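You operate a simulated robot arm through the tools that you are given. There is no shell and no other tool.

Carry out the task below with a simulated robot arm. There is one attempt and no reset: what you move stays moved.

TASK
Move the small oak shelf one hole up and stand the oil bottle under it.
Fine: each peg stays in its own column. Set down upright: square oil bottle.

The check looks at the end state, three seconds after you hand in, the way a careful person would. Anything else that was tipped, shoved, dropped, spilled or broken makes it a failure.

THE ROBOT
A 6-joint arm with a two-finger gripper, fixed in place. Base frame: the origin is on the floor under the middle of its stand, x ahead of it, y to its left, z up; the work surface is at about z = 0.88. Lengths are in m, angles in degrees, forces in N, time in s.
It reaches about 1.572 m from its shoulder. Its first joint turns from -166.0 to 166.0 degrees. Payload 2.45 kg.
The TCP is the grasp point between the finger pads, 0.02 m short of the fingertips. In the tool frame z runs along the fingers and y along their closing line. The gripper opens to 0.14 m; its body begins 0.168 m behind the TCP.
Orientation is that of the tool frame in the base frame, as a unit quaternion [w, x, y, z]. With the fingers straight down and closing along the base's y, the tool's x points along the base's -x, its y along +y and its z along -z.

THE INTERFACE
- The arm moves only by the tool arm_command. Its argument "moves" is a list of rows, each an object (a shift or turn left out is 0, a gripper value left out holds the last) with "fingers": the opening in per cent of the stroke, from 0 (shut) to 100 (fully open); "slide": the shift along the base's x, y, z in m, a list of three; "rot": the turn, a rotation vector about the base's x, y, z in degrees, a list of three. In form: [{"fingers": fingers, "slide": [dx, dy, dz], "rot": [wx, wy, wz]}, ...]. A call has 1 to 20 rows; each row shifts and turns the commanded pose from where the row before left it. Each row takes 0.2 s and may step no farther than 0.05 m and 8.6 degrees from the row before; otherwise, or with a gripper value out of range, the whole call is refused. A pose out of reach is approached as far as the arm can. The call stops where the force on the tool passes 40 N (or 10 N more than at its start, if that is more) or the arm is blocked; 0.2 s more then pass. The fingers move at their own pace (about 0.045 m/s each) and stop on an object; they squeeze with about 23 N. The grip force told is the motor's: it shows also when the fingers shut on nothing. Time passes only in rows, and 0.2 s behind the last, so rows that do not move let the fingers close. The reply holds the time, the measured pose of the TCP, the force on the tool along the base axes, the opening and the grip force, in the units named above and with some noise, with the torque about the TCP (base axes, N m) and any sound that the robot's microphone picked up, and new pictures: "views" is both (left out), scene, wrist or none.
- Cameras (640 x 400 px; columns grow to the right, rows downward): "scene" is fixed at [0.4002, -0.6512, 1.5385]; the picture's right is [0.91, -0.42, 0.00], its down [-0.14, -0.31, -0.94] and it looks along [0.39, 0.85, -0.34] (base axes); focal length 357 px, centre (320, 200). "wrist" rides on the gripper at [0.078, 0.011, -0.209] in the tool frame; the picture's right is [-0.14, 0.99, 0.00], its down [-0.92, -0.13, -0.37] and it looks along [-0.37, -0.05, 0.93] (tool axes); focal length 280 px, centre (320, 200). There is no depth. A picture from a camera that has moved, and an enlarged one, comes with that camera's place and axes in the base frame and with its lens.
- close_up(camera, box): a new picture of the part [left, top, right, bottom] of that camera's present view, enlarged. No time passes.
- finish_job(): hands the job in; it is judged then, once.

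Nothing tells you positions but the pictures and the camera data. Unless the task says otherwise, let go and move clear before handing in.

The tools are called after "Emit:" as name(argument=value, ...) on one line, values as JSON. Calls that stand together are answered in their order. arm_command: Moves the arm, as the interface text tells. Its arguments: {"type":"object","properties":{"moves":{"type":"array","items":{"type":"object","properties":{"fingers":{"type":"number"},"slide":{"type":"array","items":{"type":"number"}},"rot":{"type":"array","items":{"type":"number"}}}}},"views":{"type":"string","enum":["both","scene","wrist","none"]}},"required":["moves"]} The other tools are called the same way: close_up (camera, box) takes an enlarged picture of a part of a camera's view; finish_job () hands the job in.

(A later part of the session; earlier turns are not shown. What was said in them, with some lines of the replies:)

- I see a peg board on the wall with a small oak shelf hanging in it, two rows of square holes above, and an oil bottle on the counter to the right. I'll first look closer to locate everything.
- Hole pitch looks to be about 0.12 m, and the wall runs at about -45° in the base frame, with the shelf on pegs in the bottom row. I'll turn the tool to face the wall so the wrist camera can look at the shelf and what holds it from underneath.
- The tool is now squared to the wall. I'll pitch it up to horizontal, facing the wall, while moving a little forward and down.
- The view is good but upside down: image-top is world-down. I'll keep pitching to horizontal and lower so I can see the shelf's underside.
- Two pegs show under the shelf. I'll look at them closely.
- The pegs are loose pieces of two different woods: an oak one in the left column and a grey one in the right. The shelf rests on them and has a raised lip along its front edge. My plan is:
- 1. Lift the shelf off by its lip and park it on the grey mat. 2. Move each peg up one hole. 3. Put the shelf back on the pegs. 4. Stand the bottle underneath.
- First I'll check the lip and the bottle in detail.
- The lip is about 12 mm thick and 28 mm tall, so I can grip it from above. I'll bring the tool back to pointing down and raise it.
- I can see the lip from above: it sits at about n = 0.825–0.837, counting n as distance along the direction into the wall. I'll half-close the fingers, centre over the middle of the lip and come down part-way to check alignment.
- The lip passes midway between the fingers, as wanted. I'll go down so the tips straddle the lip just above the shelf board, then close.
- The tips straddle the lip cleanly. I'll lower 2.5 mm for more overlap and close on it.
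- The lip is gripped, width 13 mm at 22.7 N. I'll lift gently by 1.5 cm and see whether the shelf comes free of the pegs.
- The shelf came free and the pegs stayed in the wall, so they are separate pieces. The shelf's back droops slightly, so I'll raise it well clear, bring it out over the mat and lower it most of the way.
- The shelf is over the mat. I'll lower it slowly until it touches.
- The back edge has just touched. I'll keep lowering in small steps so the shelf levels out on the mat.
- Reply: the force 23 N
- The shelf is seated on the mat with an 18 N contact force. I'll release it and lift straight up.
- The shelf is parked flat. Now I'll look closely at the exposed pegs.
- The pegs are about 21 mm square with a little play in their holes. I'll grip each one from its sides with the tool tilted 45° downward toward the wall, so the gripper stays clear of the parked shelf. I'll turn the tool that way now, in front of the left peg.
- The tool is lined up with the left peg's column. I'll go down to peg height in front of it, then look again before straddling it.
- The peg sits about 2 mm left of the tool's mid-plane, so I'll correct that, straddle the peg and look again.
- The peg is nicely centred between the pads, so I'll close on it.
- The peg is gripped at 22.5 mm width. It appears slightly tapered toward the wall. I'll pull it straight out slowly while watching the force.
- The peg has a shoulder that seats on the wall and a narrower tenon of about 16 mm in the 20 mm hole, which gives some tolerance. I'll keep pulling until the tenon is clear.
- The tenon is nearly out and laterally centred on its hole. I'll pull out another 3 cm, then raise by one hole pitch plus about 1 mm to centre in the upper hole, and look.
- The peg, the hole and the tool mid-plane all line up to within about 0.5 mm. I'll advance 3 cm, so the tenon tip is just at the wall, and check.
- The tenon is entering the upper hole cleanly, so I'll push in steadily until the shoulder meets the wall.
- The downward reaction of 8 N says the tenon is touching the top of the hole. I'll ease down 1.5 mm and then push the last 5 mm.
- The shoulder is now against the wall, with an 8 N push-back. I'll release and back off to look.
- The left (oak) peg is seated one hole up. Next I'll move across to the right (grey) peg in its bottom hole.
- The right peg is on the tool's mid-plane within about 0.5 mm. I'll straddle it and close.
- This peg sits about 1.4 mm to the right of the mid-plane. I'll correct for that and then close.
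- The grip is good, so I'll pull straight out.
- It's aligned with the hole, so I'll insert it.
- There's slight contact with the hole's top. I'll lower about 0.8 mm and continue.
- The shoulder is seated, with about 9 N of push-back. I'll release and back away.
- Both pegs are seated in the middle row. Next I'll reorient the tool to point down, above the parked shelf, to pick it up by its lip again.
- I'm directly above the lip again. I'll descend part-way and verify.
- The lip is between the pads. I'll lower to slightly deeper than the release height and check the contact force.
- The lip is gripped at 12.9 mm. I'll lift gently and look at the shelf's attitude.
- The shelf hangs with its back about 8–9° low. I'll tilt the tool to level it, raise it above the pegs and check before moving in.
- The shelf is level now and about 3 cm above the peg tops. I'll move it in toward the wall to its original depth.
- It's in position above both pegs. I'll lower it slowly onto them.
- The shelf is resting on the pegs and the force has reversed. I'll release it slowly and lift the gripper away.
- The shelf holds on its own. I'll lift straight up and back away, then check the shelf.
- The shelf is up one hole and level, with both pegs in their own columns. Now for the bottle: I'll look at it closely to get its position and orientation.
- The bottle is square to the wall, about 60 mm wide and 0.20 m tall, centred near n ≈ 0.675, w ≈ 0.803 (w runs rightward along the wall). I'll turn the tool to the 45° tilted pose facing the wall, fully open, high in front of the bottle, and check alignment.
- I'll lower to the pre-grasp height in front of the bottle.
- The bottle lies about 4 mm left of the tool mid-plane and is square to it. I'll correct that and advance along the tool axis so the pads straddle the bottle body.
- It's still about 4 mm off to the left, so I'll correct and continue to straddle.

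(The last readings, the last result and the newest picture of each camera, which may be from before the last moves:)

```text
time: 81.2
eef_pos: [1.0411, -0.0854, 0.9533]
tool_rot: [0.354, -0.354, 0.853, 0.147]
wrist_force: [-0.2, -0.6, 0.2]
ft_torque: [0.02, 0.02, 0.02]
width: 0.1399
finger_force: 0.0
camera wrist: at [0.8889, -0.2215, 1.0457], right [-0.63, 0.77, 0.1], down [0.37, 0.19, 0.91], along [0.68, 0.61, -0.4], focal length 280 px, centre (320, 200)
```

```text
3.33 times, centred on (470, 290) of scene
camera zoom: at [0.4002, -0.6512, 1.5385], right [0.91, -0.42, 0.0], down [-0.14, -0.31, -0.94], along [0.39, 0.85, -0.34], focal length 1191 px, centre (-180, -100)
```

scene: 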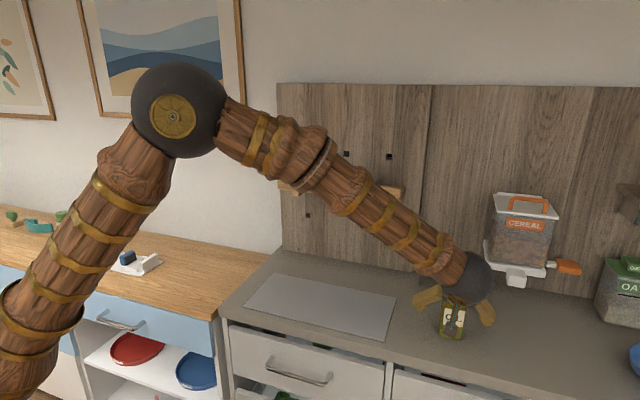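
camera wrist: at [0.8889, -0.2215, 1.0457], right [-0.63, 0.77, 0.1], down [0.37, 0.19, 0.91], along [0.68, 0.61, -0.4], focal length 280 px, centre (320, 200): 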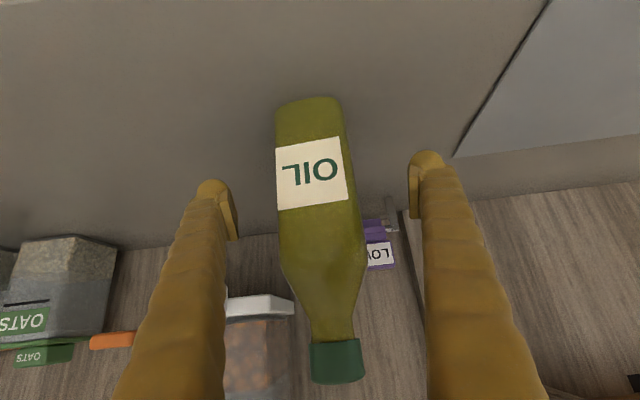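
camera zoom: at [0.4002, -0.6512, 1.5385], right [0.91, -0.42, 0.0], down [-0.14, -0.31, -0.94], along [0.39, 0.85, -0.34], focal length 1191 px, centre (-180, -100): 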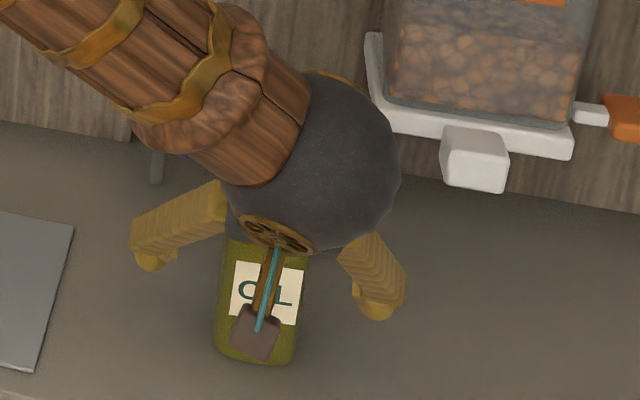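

Now the bottle is about 2 mm to the right of the mid-plane. I'll make a small correction, then close gently.

Emit:
arm_command(moves=[{"slide": [0.0012, -0.0012, 0]}, {"fingers": 60}, {"fingers": 55}, {"fingers": 50}, {"fingers": 50}, {"fingers": 50}], views="wrist")

Emit:
close_up(camera="wrist", box=[230, 100, 410, 280])

```text
time: 82.6
eef_pos: [1.0417, -0.086, 0.9553]
tool_rot: [0.353, -0.353, 0.854, 0.146]
wrist_force: [-0.6, 0.0, 0.3]
ft_torque: [0.0, 0.01, -0.03]
width: 0.0699
finger_force: 0.0
camera wrist: at [0.8899, -0.223, 1.046], right [-0.63, 0.77, 0.1], down [0.37, 0.18, 0.91], along [0.68, 0.61, -0.4], focal length 280 px, centre (320, 200)
```

wrist: 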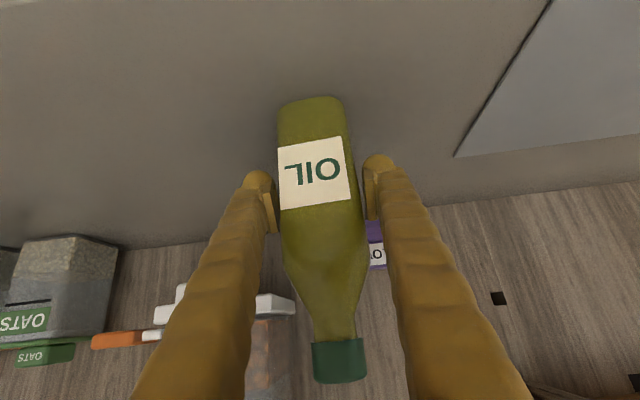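

```text
2.22 times, centred on (320, 190) of wrist
camera zoom: at [0.8899, -0.223, 1.046], right [-0.63, 0.77, 0.1], down [0.37, 0.18, 0.91], along [0.68, 0.61, -0.4], focal length 623 px, centre (320, 222)
```

zoom: 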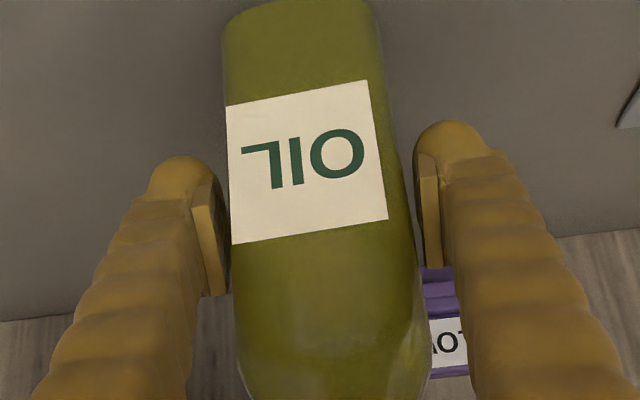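

The bottle is centred with only a few millimetres left on each side, so I'll close.

Emit:
arm_command(moves=[{"fingers": 44}, {"fingers": 40}, {"fingers": 20}, {"fingers": 0}, {"fingers": 0}, {"fingers": 0}], views="both")

Emit:
close_up(camera="wrist", box=[230, 100, 410, 280])

```text
time: 84.0
eef_pos: [1.0406, -0.087, 0.9538]
tool_rot: [0.354, -0.354, 0.853, 0.148]
wrist_force: [1.0, 0.9, 1.3]
ft_torque: [-0.13, -0.05, 0.01]
width: 0.0629
finger_force: 23.4
camera wrist: at [0.8899, -0.2229, 1.0461], right [-0.63, 0.77, 0.1], down [0.37, 0.18, 0.91], along [0.68, 0.61, -0.4], focal length 280 px, centre (320, 200)
```

scene: 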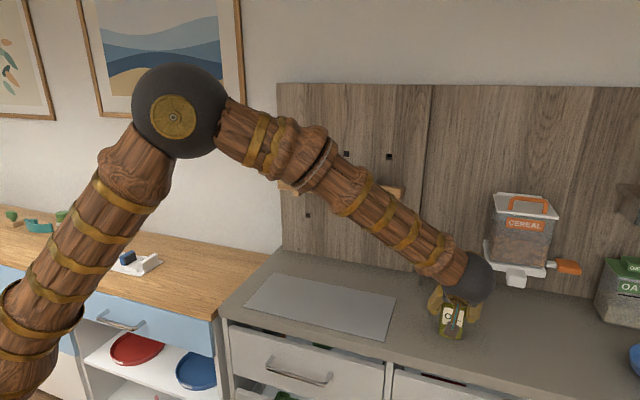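
wrist: 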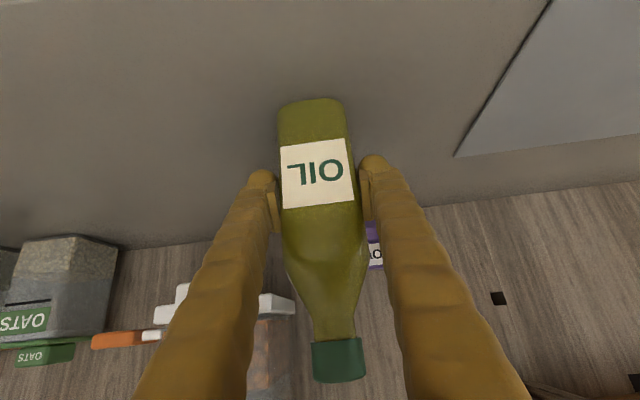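

```text
2.22 times, centred on (320, 190) of wrist
camera zoom: at [0.8899, -0.2229, 1.0461], right [-0.63, 0.77, 0.1], down [0.37, 0.18, 0.91], along [0.68, 0.61, -0.4], focal length 623 px, centre (320, 222)
```

zoom: 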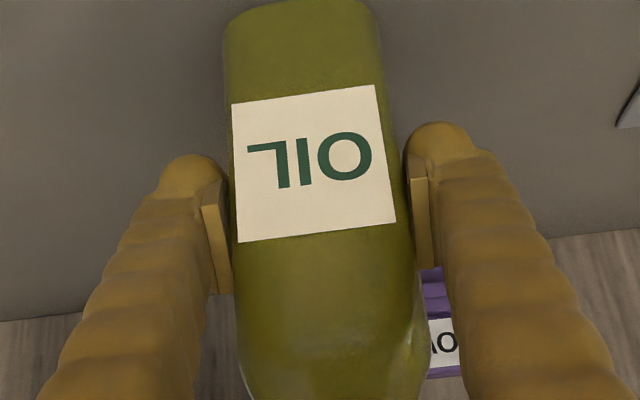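

The bottle is gripped at 62.9 mm. I'll lift it slightly and check the load.

Emit:
arm_command(moves=[{"slide": [0, 0, 0.005]}, {"slide": [0, 0, 0.01]}, {"slide": [0, 0, 0.015]}, {"slide": [0, 0, 0]}], views="both")

Emit:
close_up(camera="scene", box=[400, 240, 520, 350])

```text
time: 85.0
eef_pos: [1.0409, -0.087, 0.9868]
tool_rot: [0.353, -0.353, 0.854, 0.147]
wrist_force: [-0.4, 0.4, -4.1]
ft_torque: [-0.02, -0.03, -0.02]
width: 0.0625
finger_force: 23.3
camera wrist: at [0.8901, -0.2233, 1.0778], right [-0.63, 0.77, 0.1], down [0.37, 0.18, 0.91], along [0.68, 0.61, -0.4], focal length 280 px, centre (320, 200)
```

scene: 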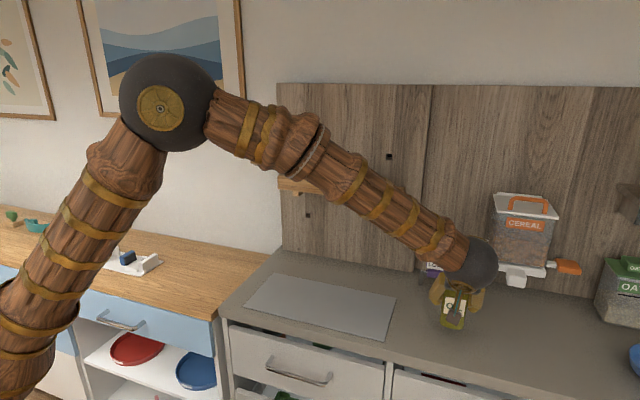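
wrist: 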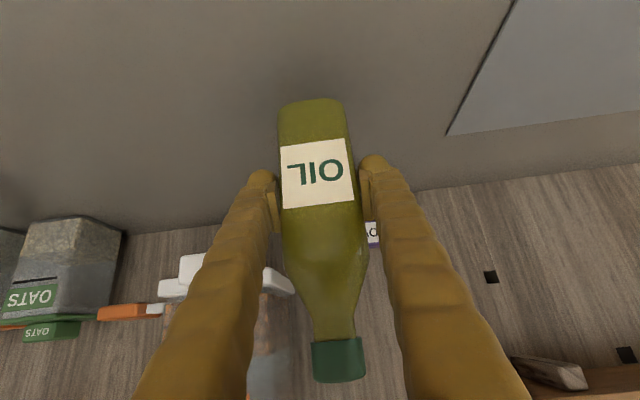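

```text
3.64 times, centred on (460, 295) of scene
camera zoom: at [0.4002, -0.6512, 1.5385], right [0.91, -0.42, 0.0], down [-0.14, -0.31, -0.94], along [0.39, 0.85, -0.34], focal length 1299 px, centre (-189, -146)
```

zoom: 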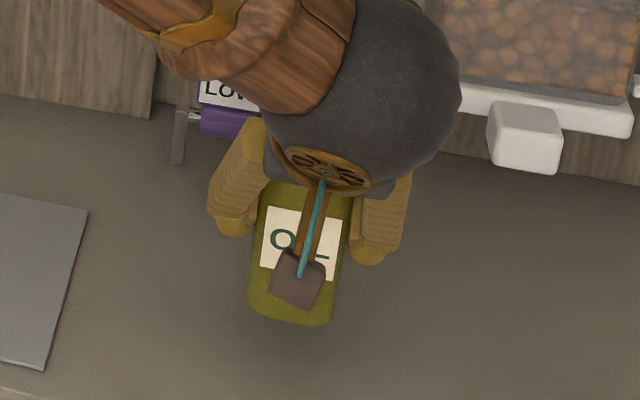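

The bottle is lifted upright with no swing. I'll carry it left along the counter until it's in front of the middle of the shelf.

Emit:
arm_command(moves=[{"slide": [-0.02, 0.02, 0]}, {"slide": [-0.03324, 0.03324, 0]}, {"slide": [-0.03324, 0.03324, 0]}, {"slide": [-0.03324, 0.03324, 0]}, {"slide": [-0.03324, 0.03324, 0]}, {"slide": [-0.03324, 0.03324, 0]}, {"slide": [-0.03324, 0.03324, 0]}, {"slide": [-0.03324, 0.03324, 0]}, {"slide": [-0.01322, 0.01322, 0]}, {"slide": [0, 0, 0]}], views="both")

Emit:
close_up(camera="scene", box=[250, 150, 430, 330])

```text
time: 87.2
eef_pos: [0.778, 0.1784, 0.9856]
tool_rot: [0.353, -0.354, 0.854, 0.147]
wrist_force: [-0.5, -0.1, -5.9]
ft_torque: [0.03, 0.01, -0.01]
width: 0.0629
finger_force: 22.9
camera wrist: at [0.6269, 0.0418, 1.0771], right [-0.63, 0.77, 0.1], down [0.37, 0.18, 0.91], along [0.68, 0.61, -0.4], focal length 280 px, centre (320, 200)
```

scene: 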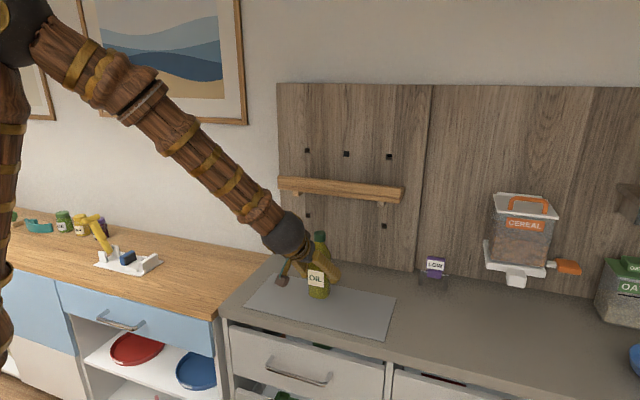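
wrist: 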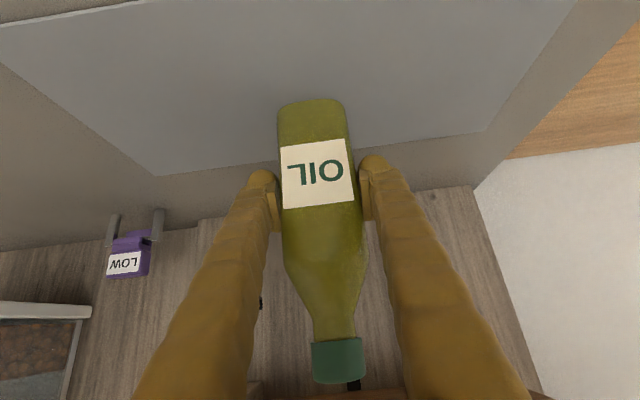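

```text
2.22 times, centred on (340, 240) of scene
camera zoom: at [0.4002, -0.6512, 1.5385], right [0.91, -0.42, 0.0], down [-0.14, -0.31, -0.94], along [0.39, 0.85, -0.34], focal length 794 px, centre (276, 111)
```

zoom: 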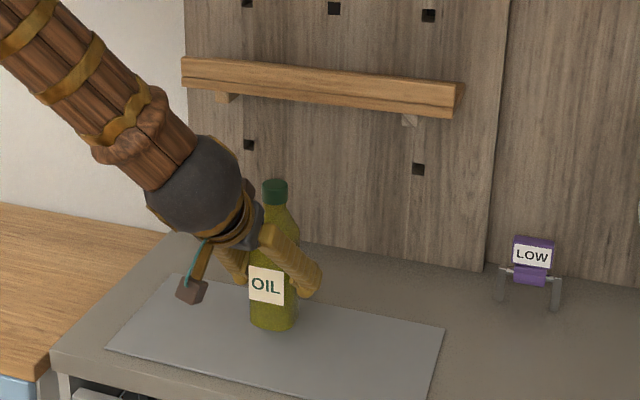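

The bottle is in front of the shelf's middle, held upright with about 6 cm clearance below the shelf. I'll move it straight in under the shelf.

Emit:
arm_command(moves=[{"slide": [0.02, 0.02, 0]}, {"slide": [0.03, 0.03, 0]}, {"slide": [0.03, 0.03, 0]}, {"slide": [0.03, 0.03, 0]}, {"slide": [0, 0, 0]}], views="both")

Emit:
close_up(camera="scene", box=[250, 150, 430, 330])

```text
time: 88.4
eef_pos: [0.8881, 0.2906, 0.9849]
tool_rot: [0.354, -0.353, 0.854, 0.147]
wrist_force: [-0.6, -0.4, -5.6]
ft_torque: [0.01, 0.0, 0.02]
width: 0.0629
finger_force: 22.9
camera wrist: at [0.736, 0.154, 1.0771], right [-0.63, 0.77, 0.1], down [0.37, 0.18, 0.91], along [0.68, 0.61, -0.4], focal length 280 px, centre (320, 200)
```

scene: 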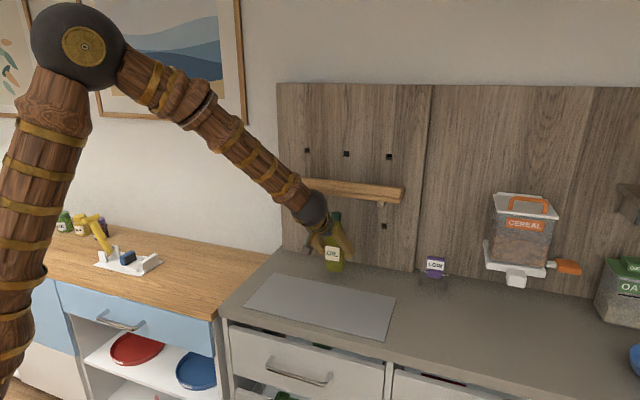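
wrist: 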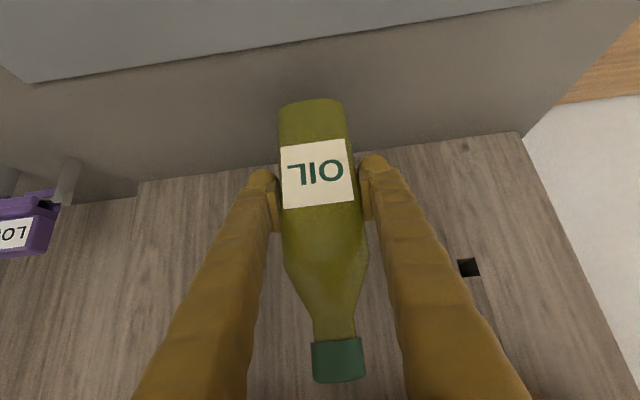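

```text
2.22 times, centred on (340, 240) of scene
camera zoom: at [0.4002, -0.6512, 1.5385], right [0.91, -0.42, 0.0], down [-0.14, -0.31, -0.94], along [0.39, 0.85, -0.34], focal length 794 px, centre (276, 111)
```

zoom: 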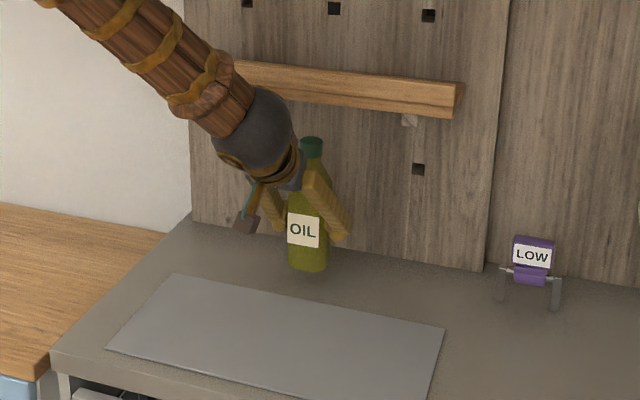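

I'll continue the last 5 cm inward while lowering slightly for extra clearance below the shelf.

Emit:
arm_command(moves=[{"slide": [0, 0, -0.012]}, {"slide": [0.012, 0.012, 0]}, {"slide": [0.012, 0.012, 0]}, {"slide": [0.011, 0.011, 0]}, {"slide": [0, 0, 0]}], views="both")

Emit:
close_up(camera="scene", box=[260, 150, 420, 300])

```text
time: 89.6
eef_pos: [0.9244, 0.3246, 0.9731]
tool_rot: [0.354, -0.354, 0.853, 0.147]
wrist_force: [-0.1, 0.2, -4.9]
ft_torque: [-0.02, 0.0, 0.0]
width: 0.0626
finger_force: 22.8
camera wrist: at [0.7712, 0.1887, 1.0651], right [-0.63, 0.77, 0.1], down [0.37, 0.19, 0.91], along [0.68, 0.61, -0.4], focal length 280 px, centre (320, 200)
```

scene: 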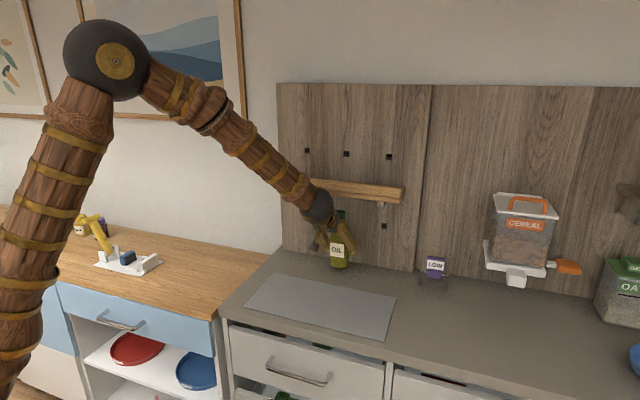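
wrist: 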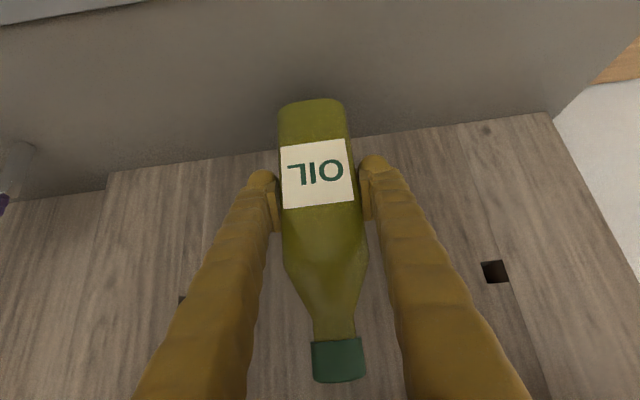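

```text
2.67 times, centred on (340, 225) of scene
camera zoom: at [0.4002, -0.6512, 1.5385], right [0.91, -0.42, 0.0], down [-0.14, -0.31, -0.94], along [0.39, 0.85, -0.34], focal length 953 px, centre (267, 133)
```

zoom: 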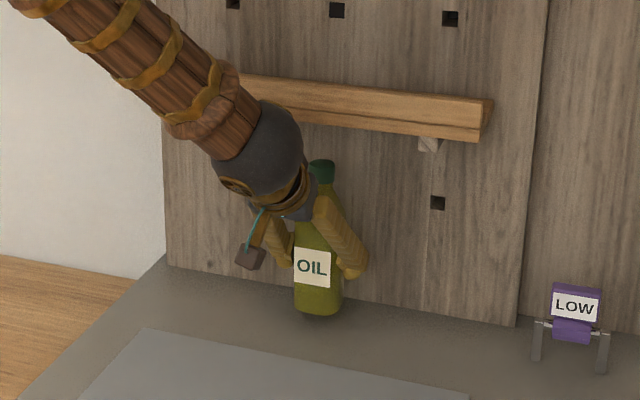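

The bottle is under the shelf. I'll lower it the remaining 18 mm, gently at the end.

Emit:
arm_command(moves=[{"slide": [0, 0, -0.007]}, {"slide": [0, 0, -0.006]}, {"slide": [0, 0, -0.003]}, {"slide": [0, 0, 0]}], views="none")

Emit:
arm_command(moves=[{"slide": [0, 0, -0.001]}, {"slide": [0, 0, 0]}], views="none")

```text
time: 90.6
eef_pos: [0.9223, 0.3235, 0.9567]
tool_rot: [0.353, -0.354, 0.854, 0.147]
wrist_force: [-0.6, -0.7, -4.7]
ft_torque: [0.03, 0.03, -0.04]
width: 0.0629
finger_force: 23.2
```

```text
time: 91.2
eef_pos: [0.9218, 0.3235, 0.9557]
tool_rot: [0.354, -0.354, 0.853, 0.148]
wrist_force: [-1.3, 0.0, -4.8]
ft_torque: [0.0, 0.03, -0.02]
width: 0.0628
finger_force: 22.8
```

Emit:
arm_command(moves=[{"slide": [0, 0, -0.001]}, {"slide": [0, 0, 0]}], views="none")

Emit:
arm_command(moves=[{"slide": [0, 0, -0.001]}, {"slide": [0, 0, 0]}], views="none")

```text
time: 91.8
eef_pos: [0.9217, 0.3238, 0.9559]
tool_rot: [0.354, -0.353, 0.854, 0.147]
wrist_force: [-0.3, -0.3, -4.1]
ft_torque: [0.01, 0.03, 0.0]
width: 0.0627
finger_force: 22.7
```

```text
time: 92.4
eef_pos: [0.9224, 0.3241, 0.9547]
tool_rot: [0.353, -0.353, 0.854, 0.146]
wrist_force: [0.0, 0.5, -3.8]
ft_torque: [-0.05, -0.05, 0.0]
width: 0.0627
finger_force: 23.5
```

Emit:
arm_command(moves=[{"slide": [0, 0, -0.001]}, {"slide": [0, 0, 0]}], views="none")

Emit:
arm_command(moves=[{"slide": [0, 0, -0.0007]}, {"slide": [0, 0, 0]}], views="wrist")

Emit:
close_up(camera="scene", box=[290, 200, 390, 290])

```text
time: 93.0
eef_pos: [0.9217, 0.323, 0.9549]
tool_rot: [0.354, -0.353, 0.854, 0.146]
wrist_force: [-3.1, -3.5, 12.7]
ft_torque: [-0.22, 0.18, -0.03]
width: 0.0624
finger_force: 23.2
```

```text
time: 93.6
eef_pos: [0.922, 0.3242, 0.9543]
tool_rot: [0.353, -0.354, 0.853, 0.147]
wrist_force: [5.7, -0.2, 14.8]
ft_torque: [-0.15, 0.17, 0.09]
width: 0.0624
finger_force: 22.9
camera wrist: at [0.7703, 0.1877, 1.045], right [-0.63, 0.77, 0.1], down [0.37, 0.18, 0.91], along [0.68, 0.61, -0.4], focal length 280 px, centre (320, 200)
```

wrist: 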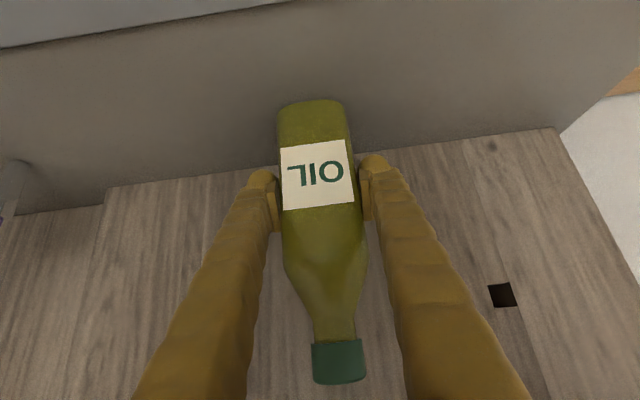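

```text
4.44 times, centred on (340, 245) of scene
camera zoom: at [0.4002, -0.6512, 1.5385], right [0.91, -0.42, 0.0], down [-0.14, -0.31, -0.94], along [0.39, 0.85, -0.34], focal length 1588 px, centre (231, 0)
```

zoom: 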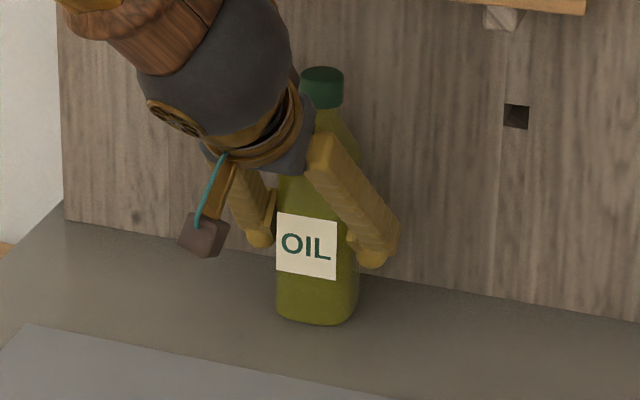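

The bottle is standing on the counter with positive contact force. I'll relieve the pressure slightly and open the fingers in stages.

Emit:
arm_command(moves=[{"slide": [0, 0, 0.0009]}, {"slide": [0, 0, 0]}, {"fingers": 46}, {"fingers": 48}, {"fingers": 52}, {"fingers": 60}, {"fingers": 75}, {"fingers": 80}, {"fingers": 80}], views="both")

Emit:
close_up(camera="scene", box=[290, 200, 390, 290])

```text
time: 95.6
eef_pos: [0.9221, 0.3243, 0.9534]
tool_rot: [0.354, -0.353, 0.854, 0.147]
wrist_force: [0.2, 0.5, -0.8]
ft_torque: [0.02, 0.01, 0.0]
width: 0.112
finger_force: 0.0
camera wrist: at [0.7703, 0.1875, 1.0452], right [-0.63, 0.77, 0.1], down [0.37, 0.18, 0.91], along [0.68, 0.61, -0.4], focal length 280 px, centre (320, 200)
```

scene: 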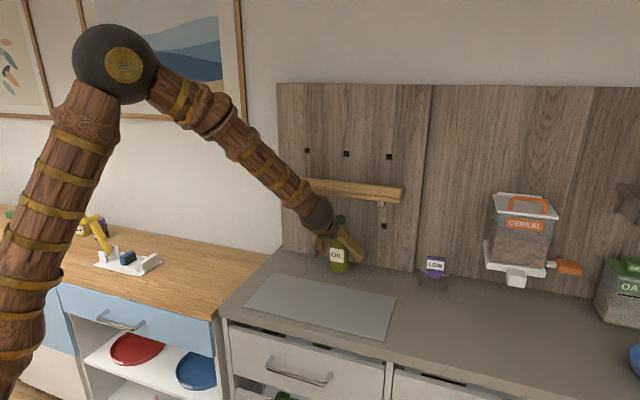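
wrist: 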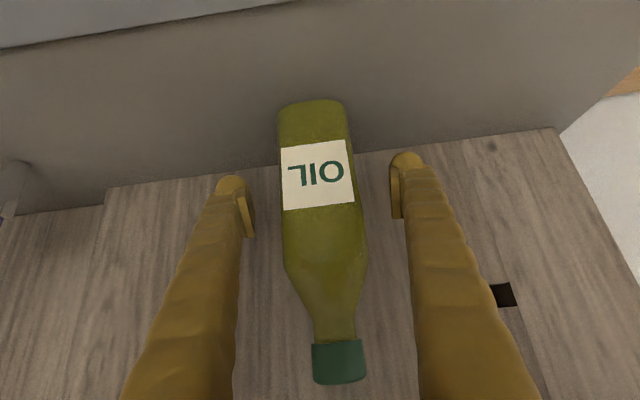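

```text
4.44 times, centred on (340, 245) of scene
camera zoom: at [0.4002, -0.6512, 1.5385], right [0.91, -0.42, 0.0], down [-0.14, -0.31, -0.94], along [0.39, 0.85, -0.34], focal length 1588 px, centre (231, 0)
```

zoom: 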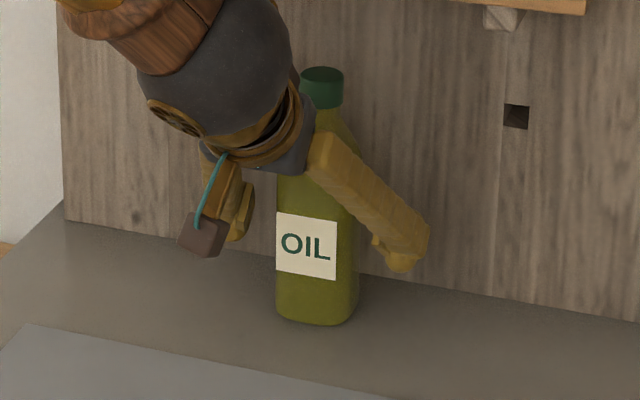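

The bottle stands freely. I'll back straight out horizontally, away from it and the shelf, then rise clear.

Emit:
arm_command(moves=[{"slide": [-0.015, -0.015, 0]}, {"slide": [-0.0283, -0.0283, 0]}, {"slide": [-0.0283, -0.0283, 0]}, {"slide": [-0.0283, -0.0283, 0]}, {"slide": [-0.0283, -0.0283, 0]}, {"slide": [-0.0283, -0.0283, 0]}, {"slide": [-0.0283, -0.0283, 0.02]}, {"slide": [-0.0283, -0.0283, 0.02]}, {"slide": [0, 0, 0.045]}, {"slide": [0, 0, 0.045]}, {"slide": [0, 0, 0.045]}, {"slide": [0, 0, 0]}], views="both")

Emit:
close_up(camera="scene", box=[260, 140, 430, 300])

Emit:
close_up(camera="wrist", box=[160, 50, 480, 250])

```text
time: 98.2
eef_pos: [0.7088, 0.1107, 1.1286]
tool_rot: [0.353, -0.354, 0.854, 0.147]
wrist_force: [0.4, -0.2, -0.3]
ft_torque: [-0.01, 0.02, 0.03]
width: 0.1117
finger_force: 0.0
camera wrist: at [0.5569, -0.0253, 1.2206], right [-0.63, 0.77, 0.1], down [0.37, 0.18, 0.91], along [0.68, 0.61, -0.4], focal length 280 px, centre (320, 200)
```

scene: 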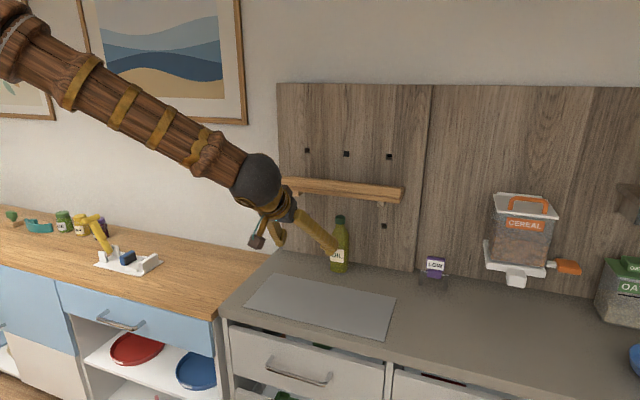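
wrist: 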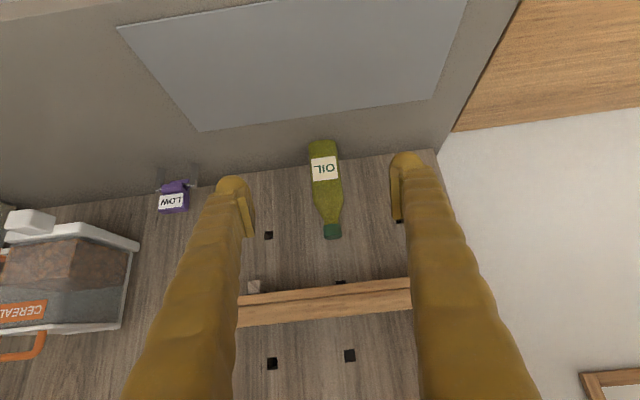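

```text
2.50 times, centred on (345, 220) of scene
camera zoom: at [0.4002, -0.6512, 1.5385], right [0.91, -0.42, 0.0], down [-0.14, -0.31, -0.94], along [0.39, 0.85, -0.34], focal length 893 px, centre (258, 150)
```

zoom: 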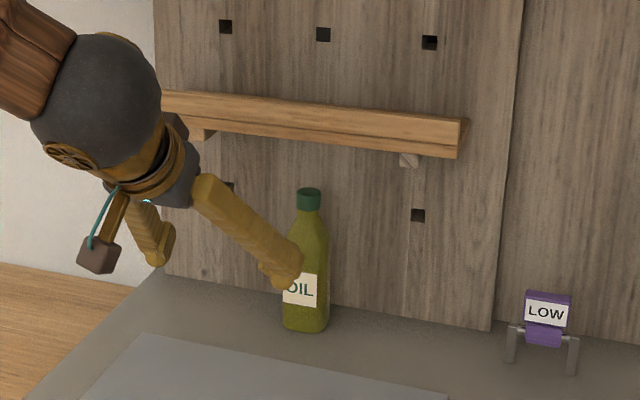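

```text
2.00 times, centred on (320, 150) of wrist
camera zoom: at [0.5569, -0.0253, 1.2206], right [-0.63, 0.77, 0.1], down [0.37, 0.18, 0.91], along [0.68, 0.61, -0.4], focal length 561 px, centre (320, 300)
```

zoom: 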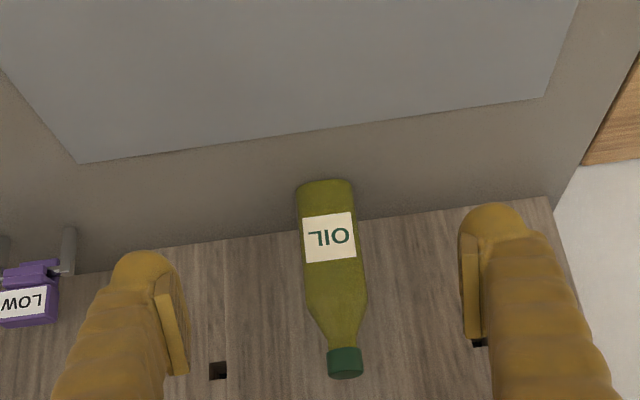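

The bottle stands upright under the shelf. I'll move the arm well clear so I can check everything from the scene camera.

Emit:
arm_command(moves=[{"slide": [-0.02, -0.02, 0.04]}, {"slide": [-0.02, -0.02, 0.04]}, {"slide": [-0.02, -0.02, 0.04]}, {"slide": [-0.02, -0.02, 0.04]}, {"slide": [-0.02, -0.02, 0.04]}, {"slide": [0, 0, 0]}], views="both")

Emit:
close_up(camera="scene", box=[265, 140, 425, 290])

Emit:
close_up(camera="scene", box=[270, 160, 410, 225])

Emit:
close_up(camera="wrist", box=[220, 150, 420, 320])

```text
time: 99.6
eef_pos: [0.6092, 0.0121, 1.3286]
tool_rot: [0.354, -0.354, 0.853, 0.148]
wrist_force: [-0.3, 0.3, -0.3]
ft_torque: [0.01, -0.01, 0.0]
width: 0.112
finger_force: 0.0
camera wrist: at [0.4579, -0.124, 1.4201], right [-0.63, 0.77, 0.1], down [0.37, 0.18, 0.91], along [0.68, 0.61, -0.4], focal length 280 px, centre (320, 200)
```

scene: 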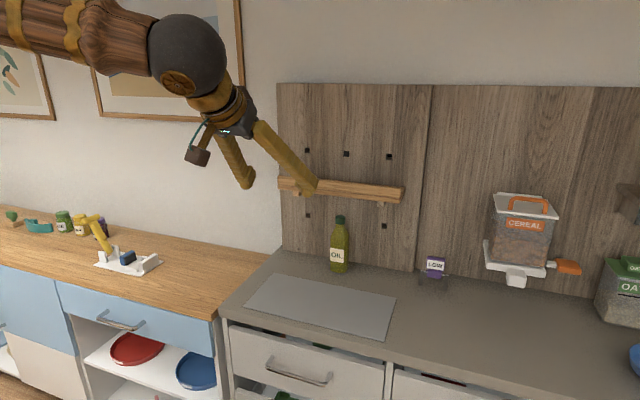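
wrist: 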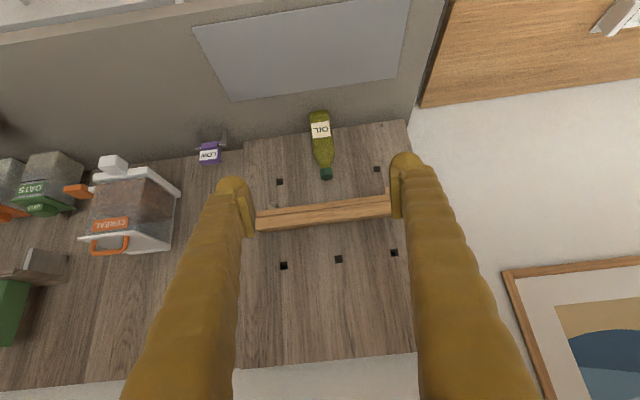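

```text
2.67 times, centred on (345, 215) of scene
camera zoom: at [0.4002, -0.6512, 1.5385], right [0.91, -0.42, 0.0], down [-0.14, -0.31, -0.94], along [0.39, 0.85, -0.34], focal length 953 px, centre (253, 160)
```

zoom: 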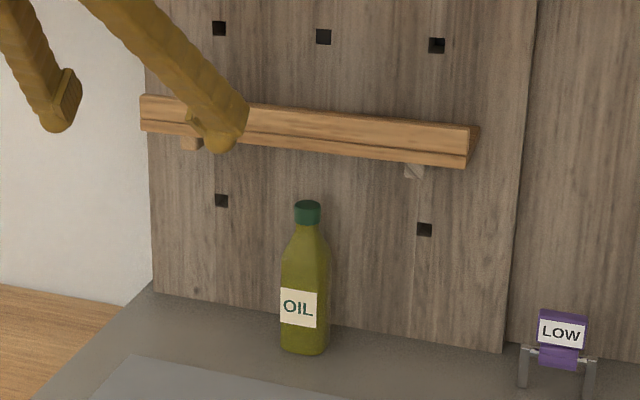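

```text
4.57 times, centred on (340, 192) of scene
camera zoom: at [0.4002, -0.6512, 1.5385], right [0.91, -0.42, 0.0], down [-0.14, -0.31, -0.94], along [0.39, 0.85, -0.34], focal length 1633 px, centre (229, 234)
```

zoom: 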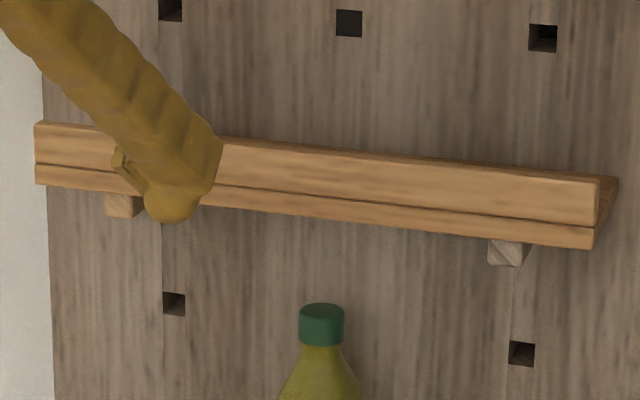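

```text
2.35 times, centred on (320, 235) of wrist
camera zoom: at [0.4579, -0.124, 1.4201], right [-0.63, 0.77, 0.1], down [0.37, 0.18, 0.91], along [0.68, 0.61, -0.4], focal length 660 px, centre (320, 118)
```

zoom: 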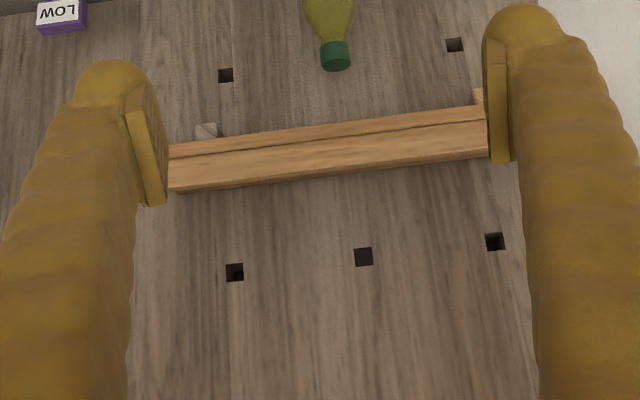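

Everything checks out:

- **Shelf:** level, one hole up, with the oak peg in the left column and the grey peg in the right.
- **Bottle:** standing upright on the counter under the shelf's middle.
- **Everything else:** undisturbed, and the gripper is open and clear.

I'm handing in the job.

Emit:
finish_job()

```text
The job is handed in.
```

The small oak shelf is now one hole higher and level, and the oil bottle stands upright on the counter under its middle. In my last camera check, nothing else had moved. I have handed the job in and do not have the check's result.

- **Pegs:** Each peg went straight up one hole in its own column, the oak one on the left and the grey one on the right. I pushed each in until its shoulder met the wall. The shelf now covers them, so I could not check that again at the end.
- **Shelf:** I rested it on the grey mat while I moved the pegs, then set it back at its original depth and side-to-side position.
- **Bottle:** It fits fully under the shelf, with about 9 cm clear above the cap.
- **Arm:** The gripper is open and clear of everything.
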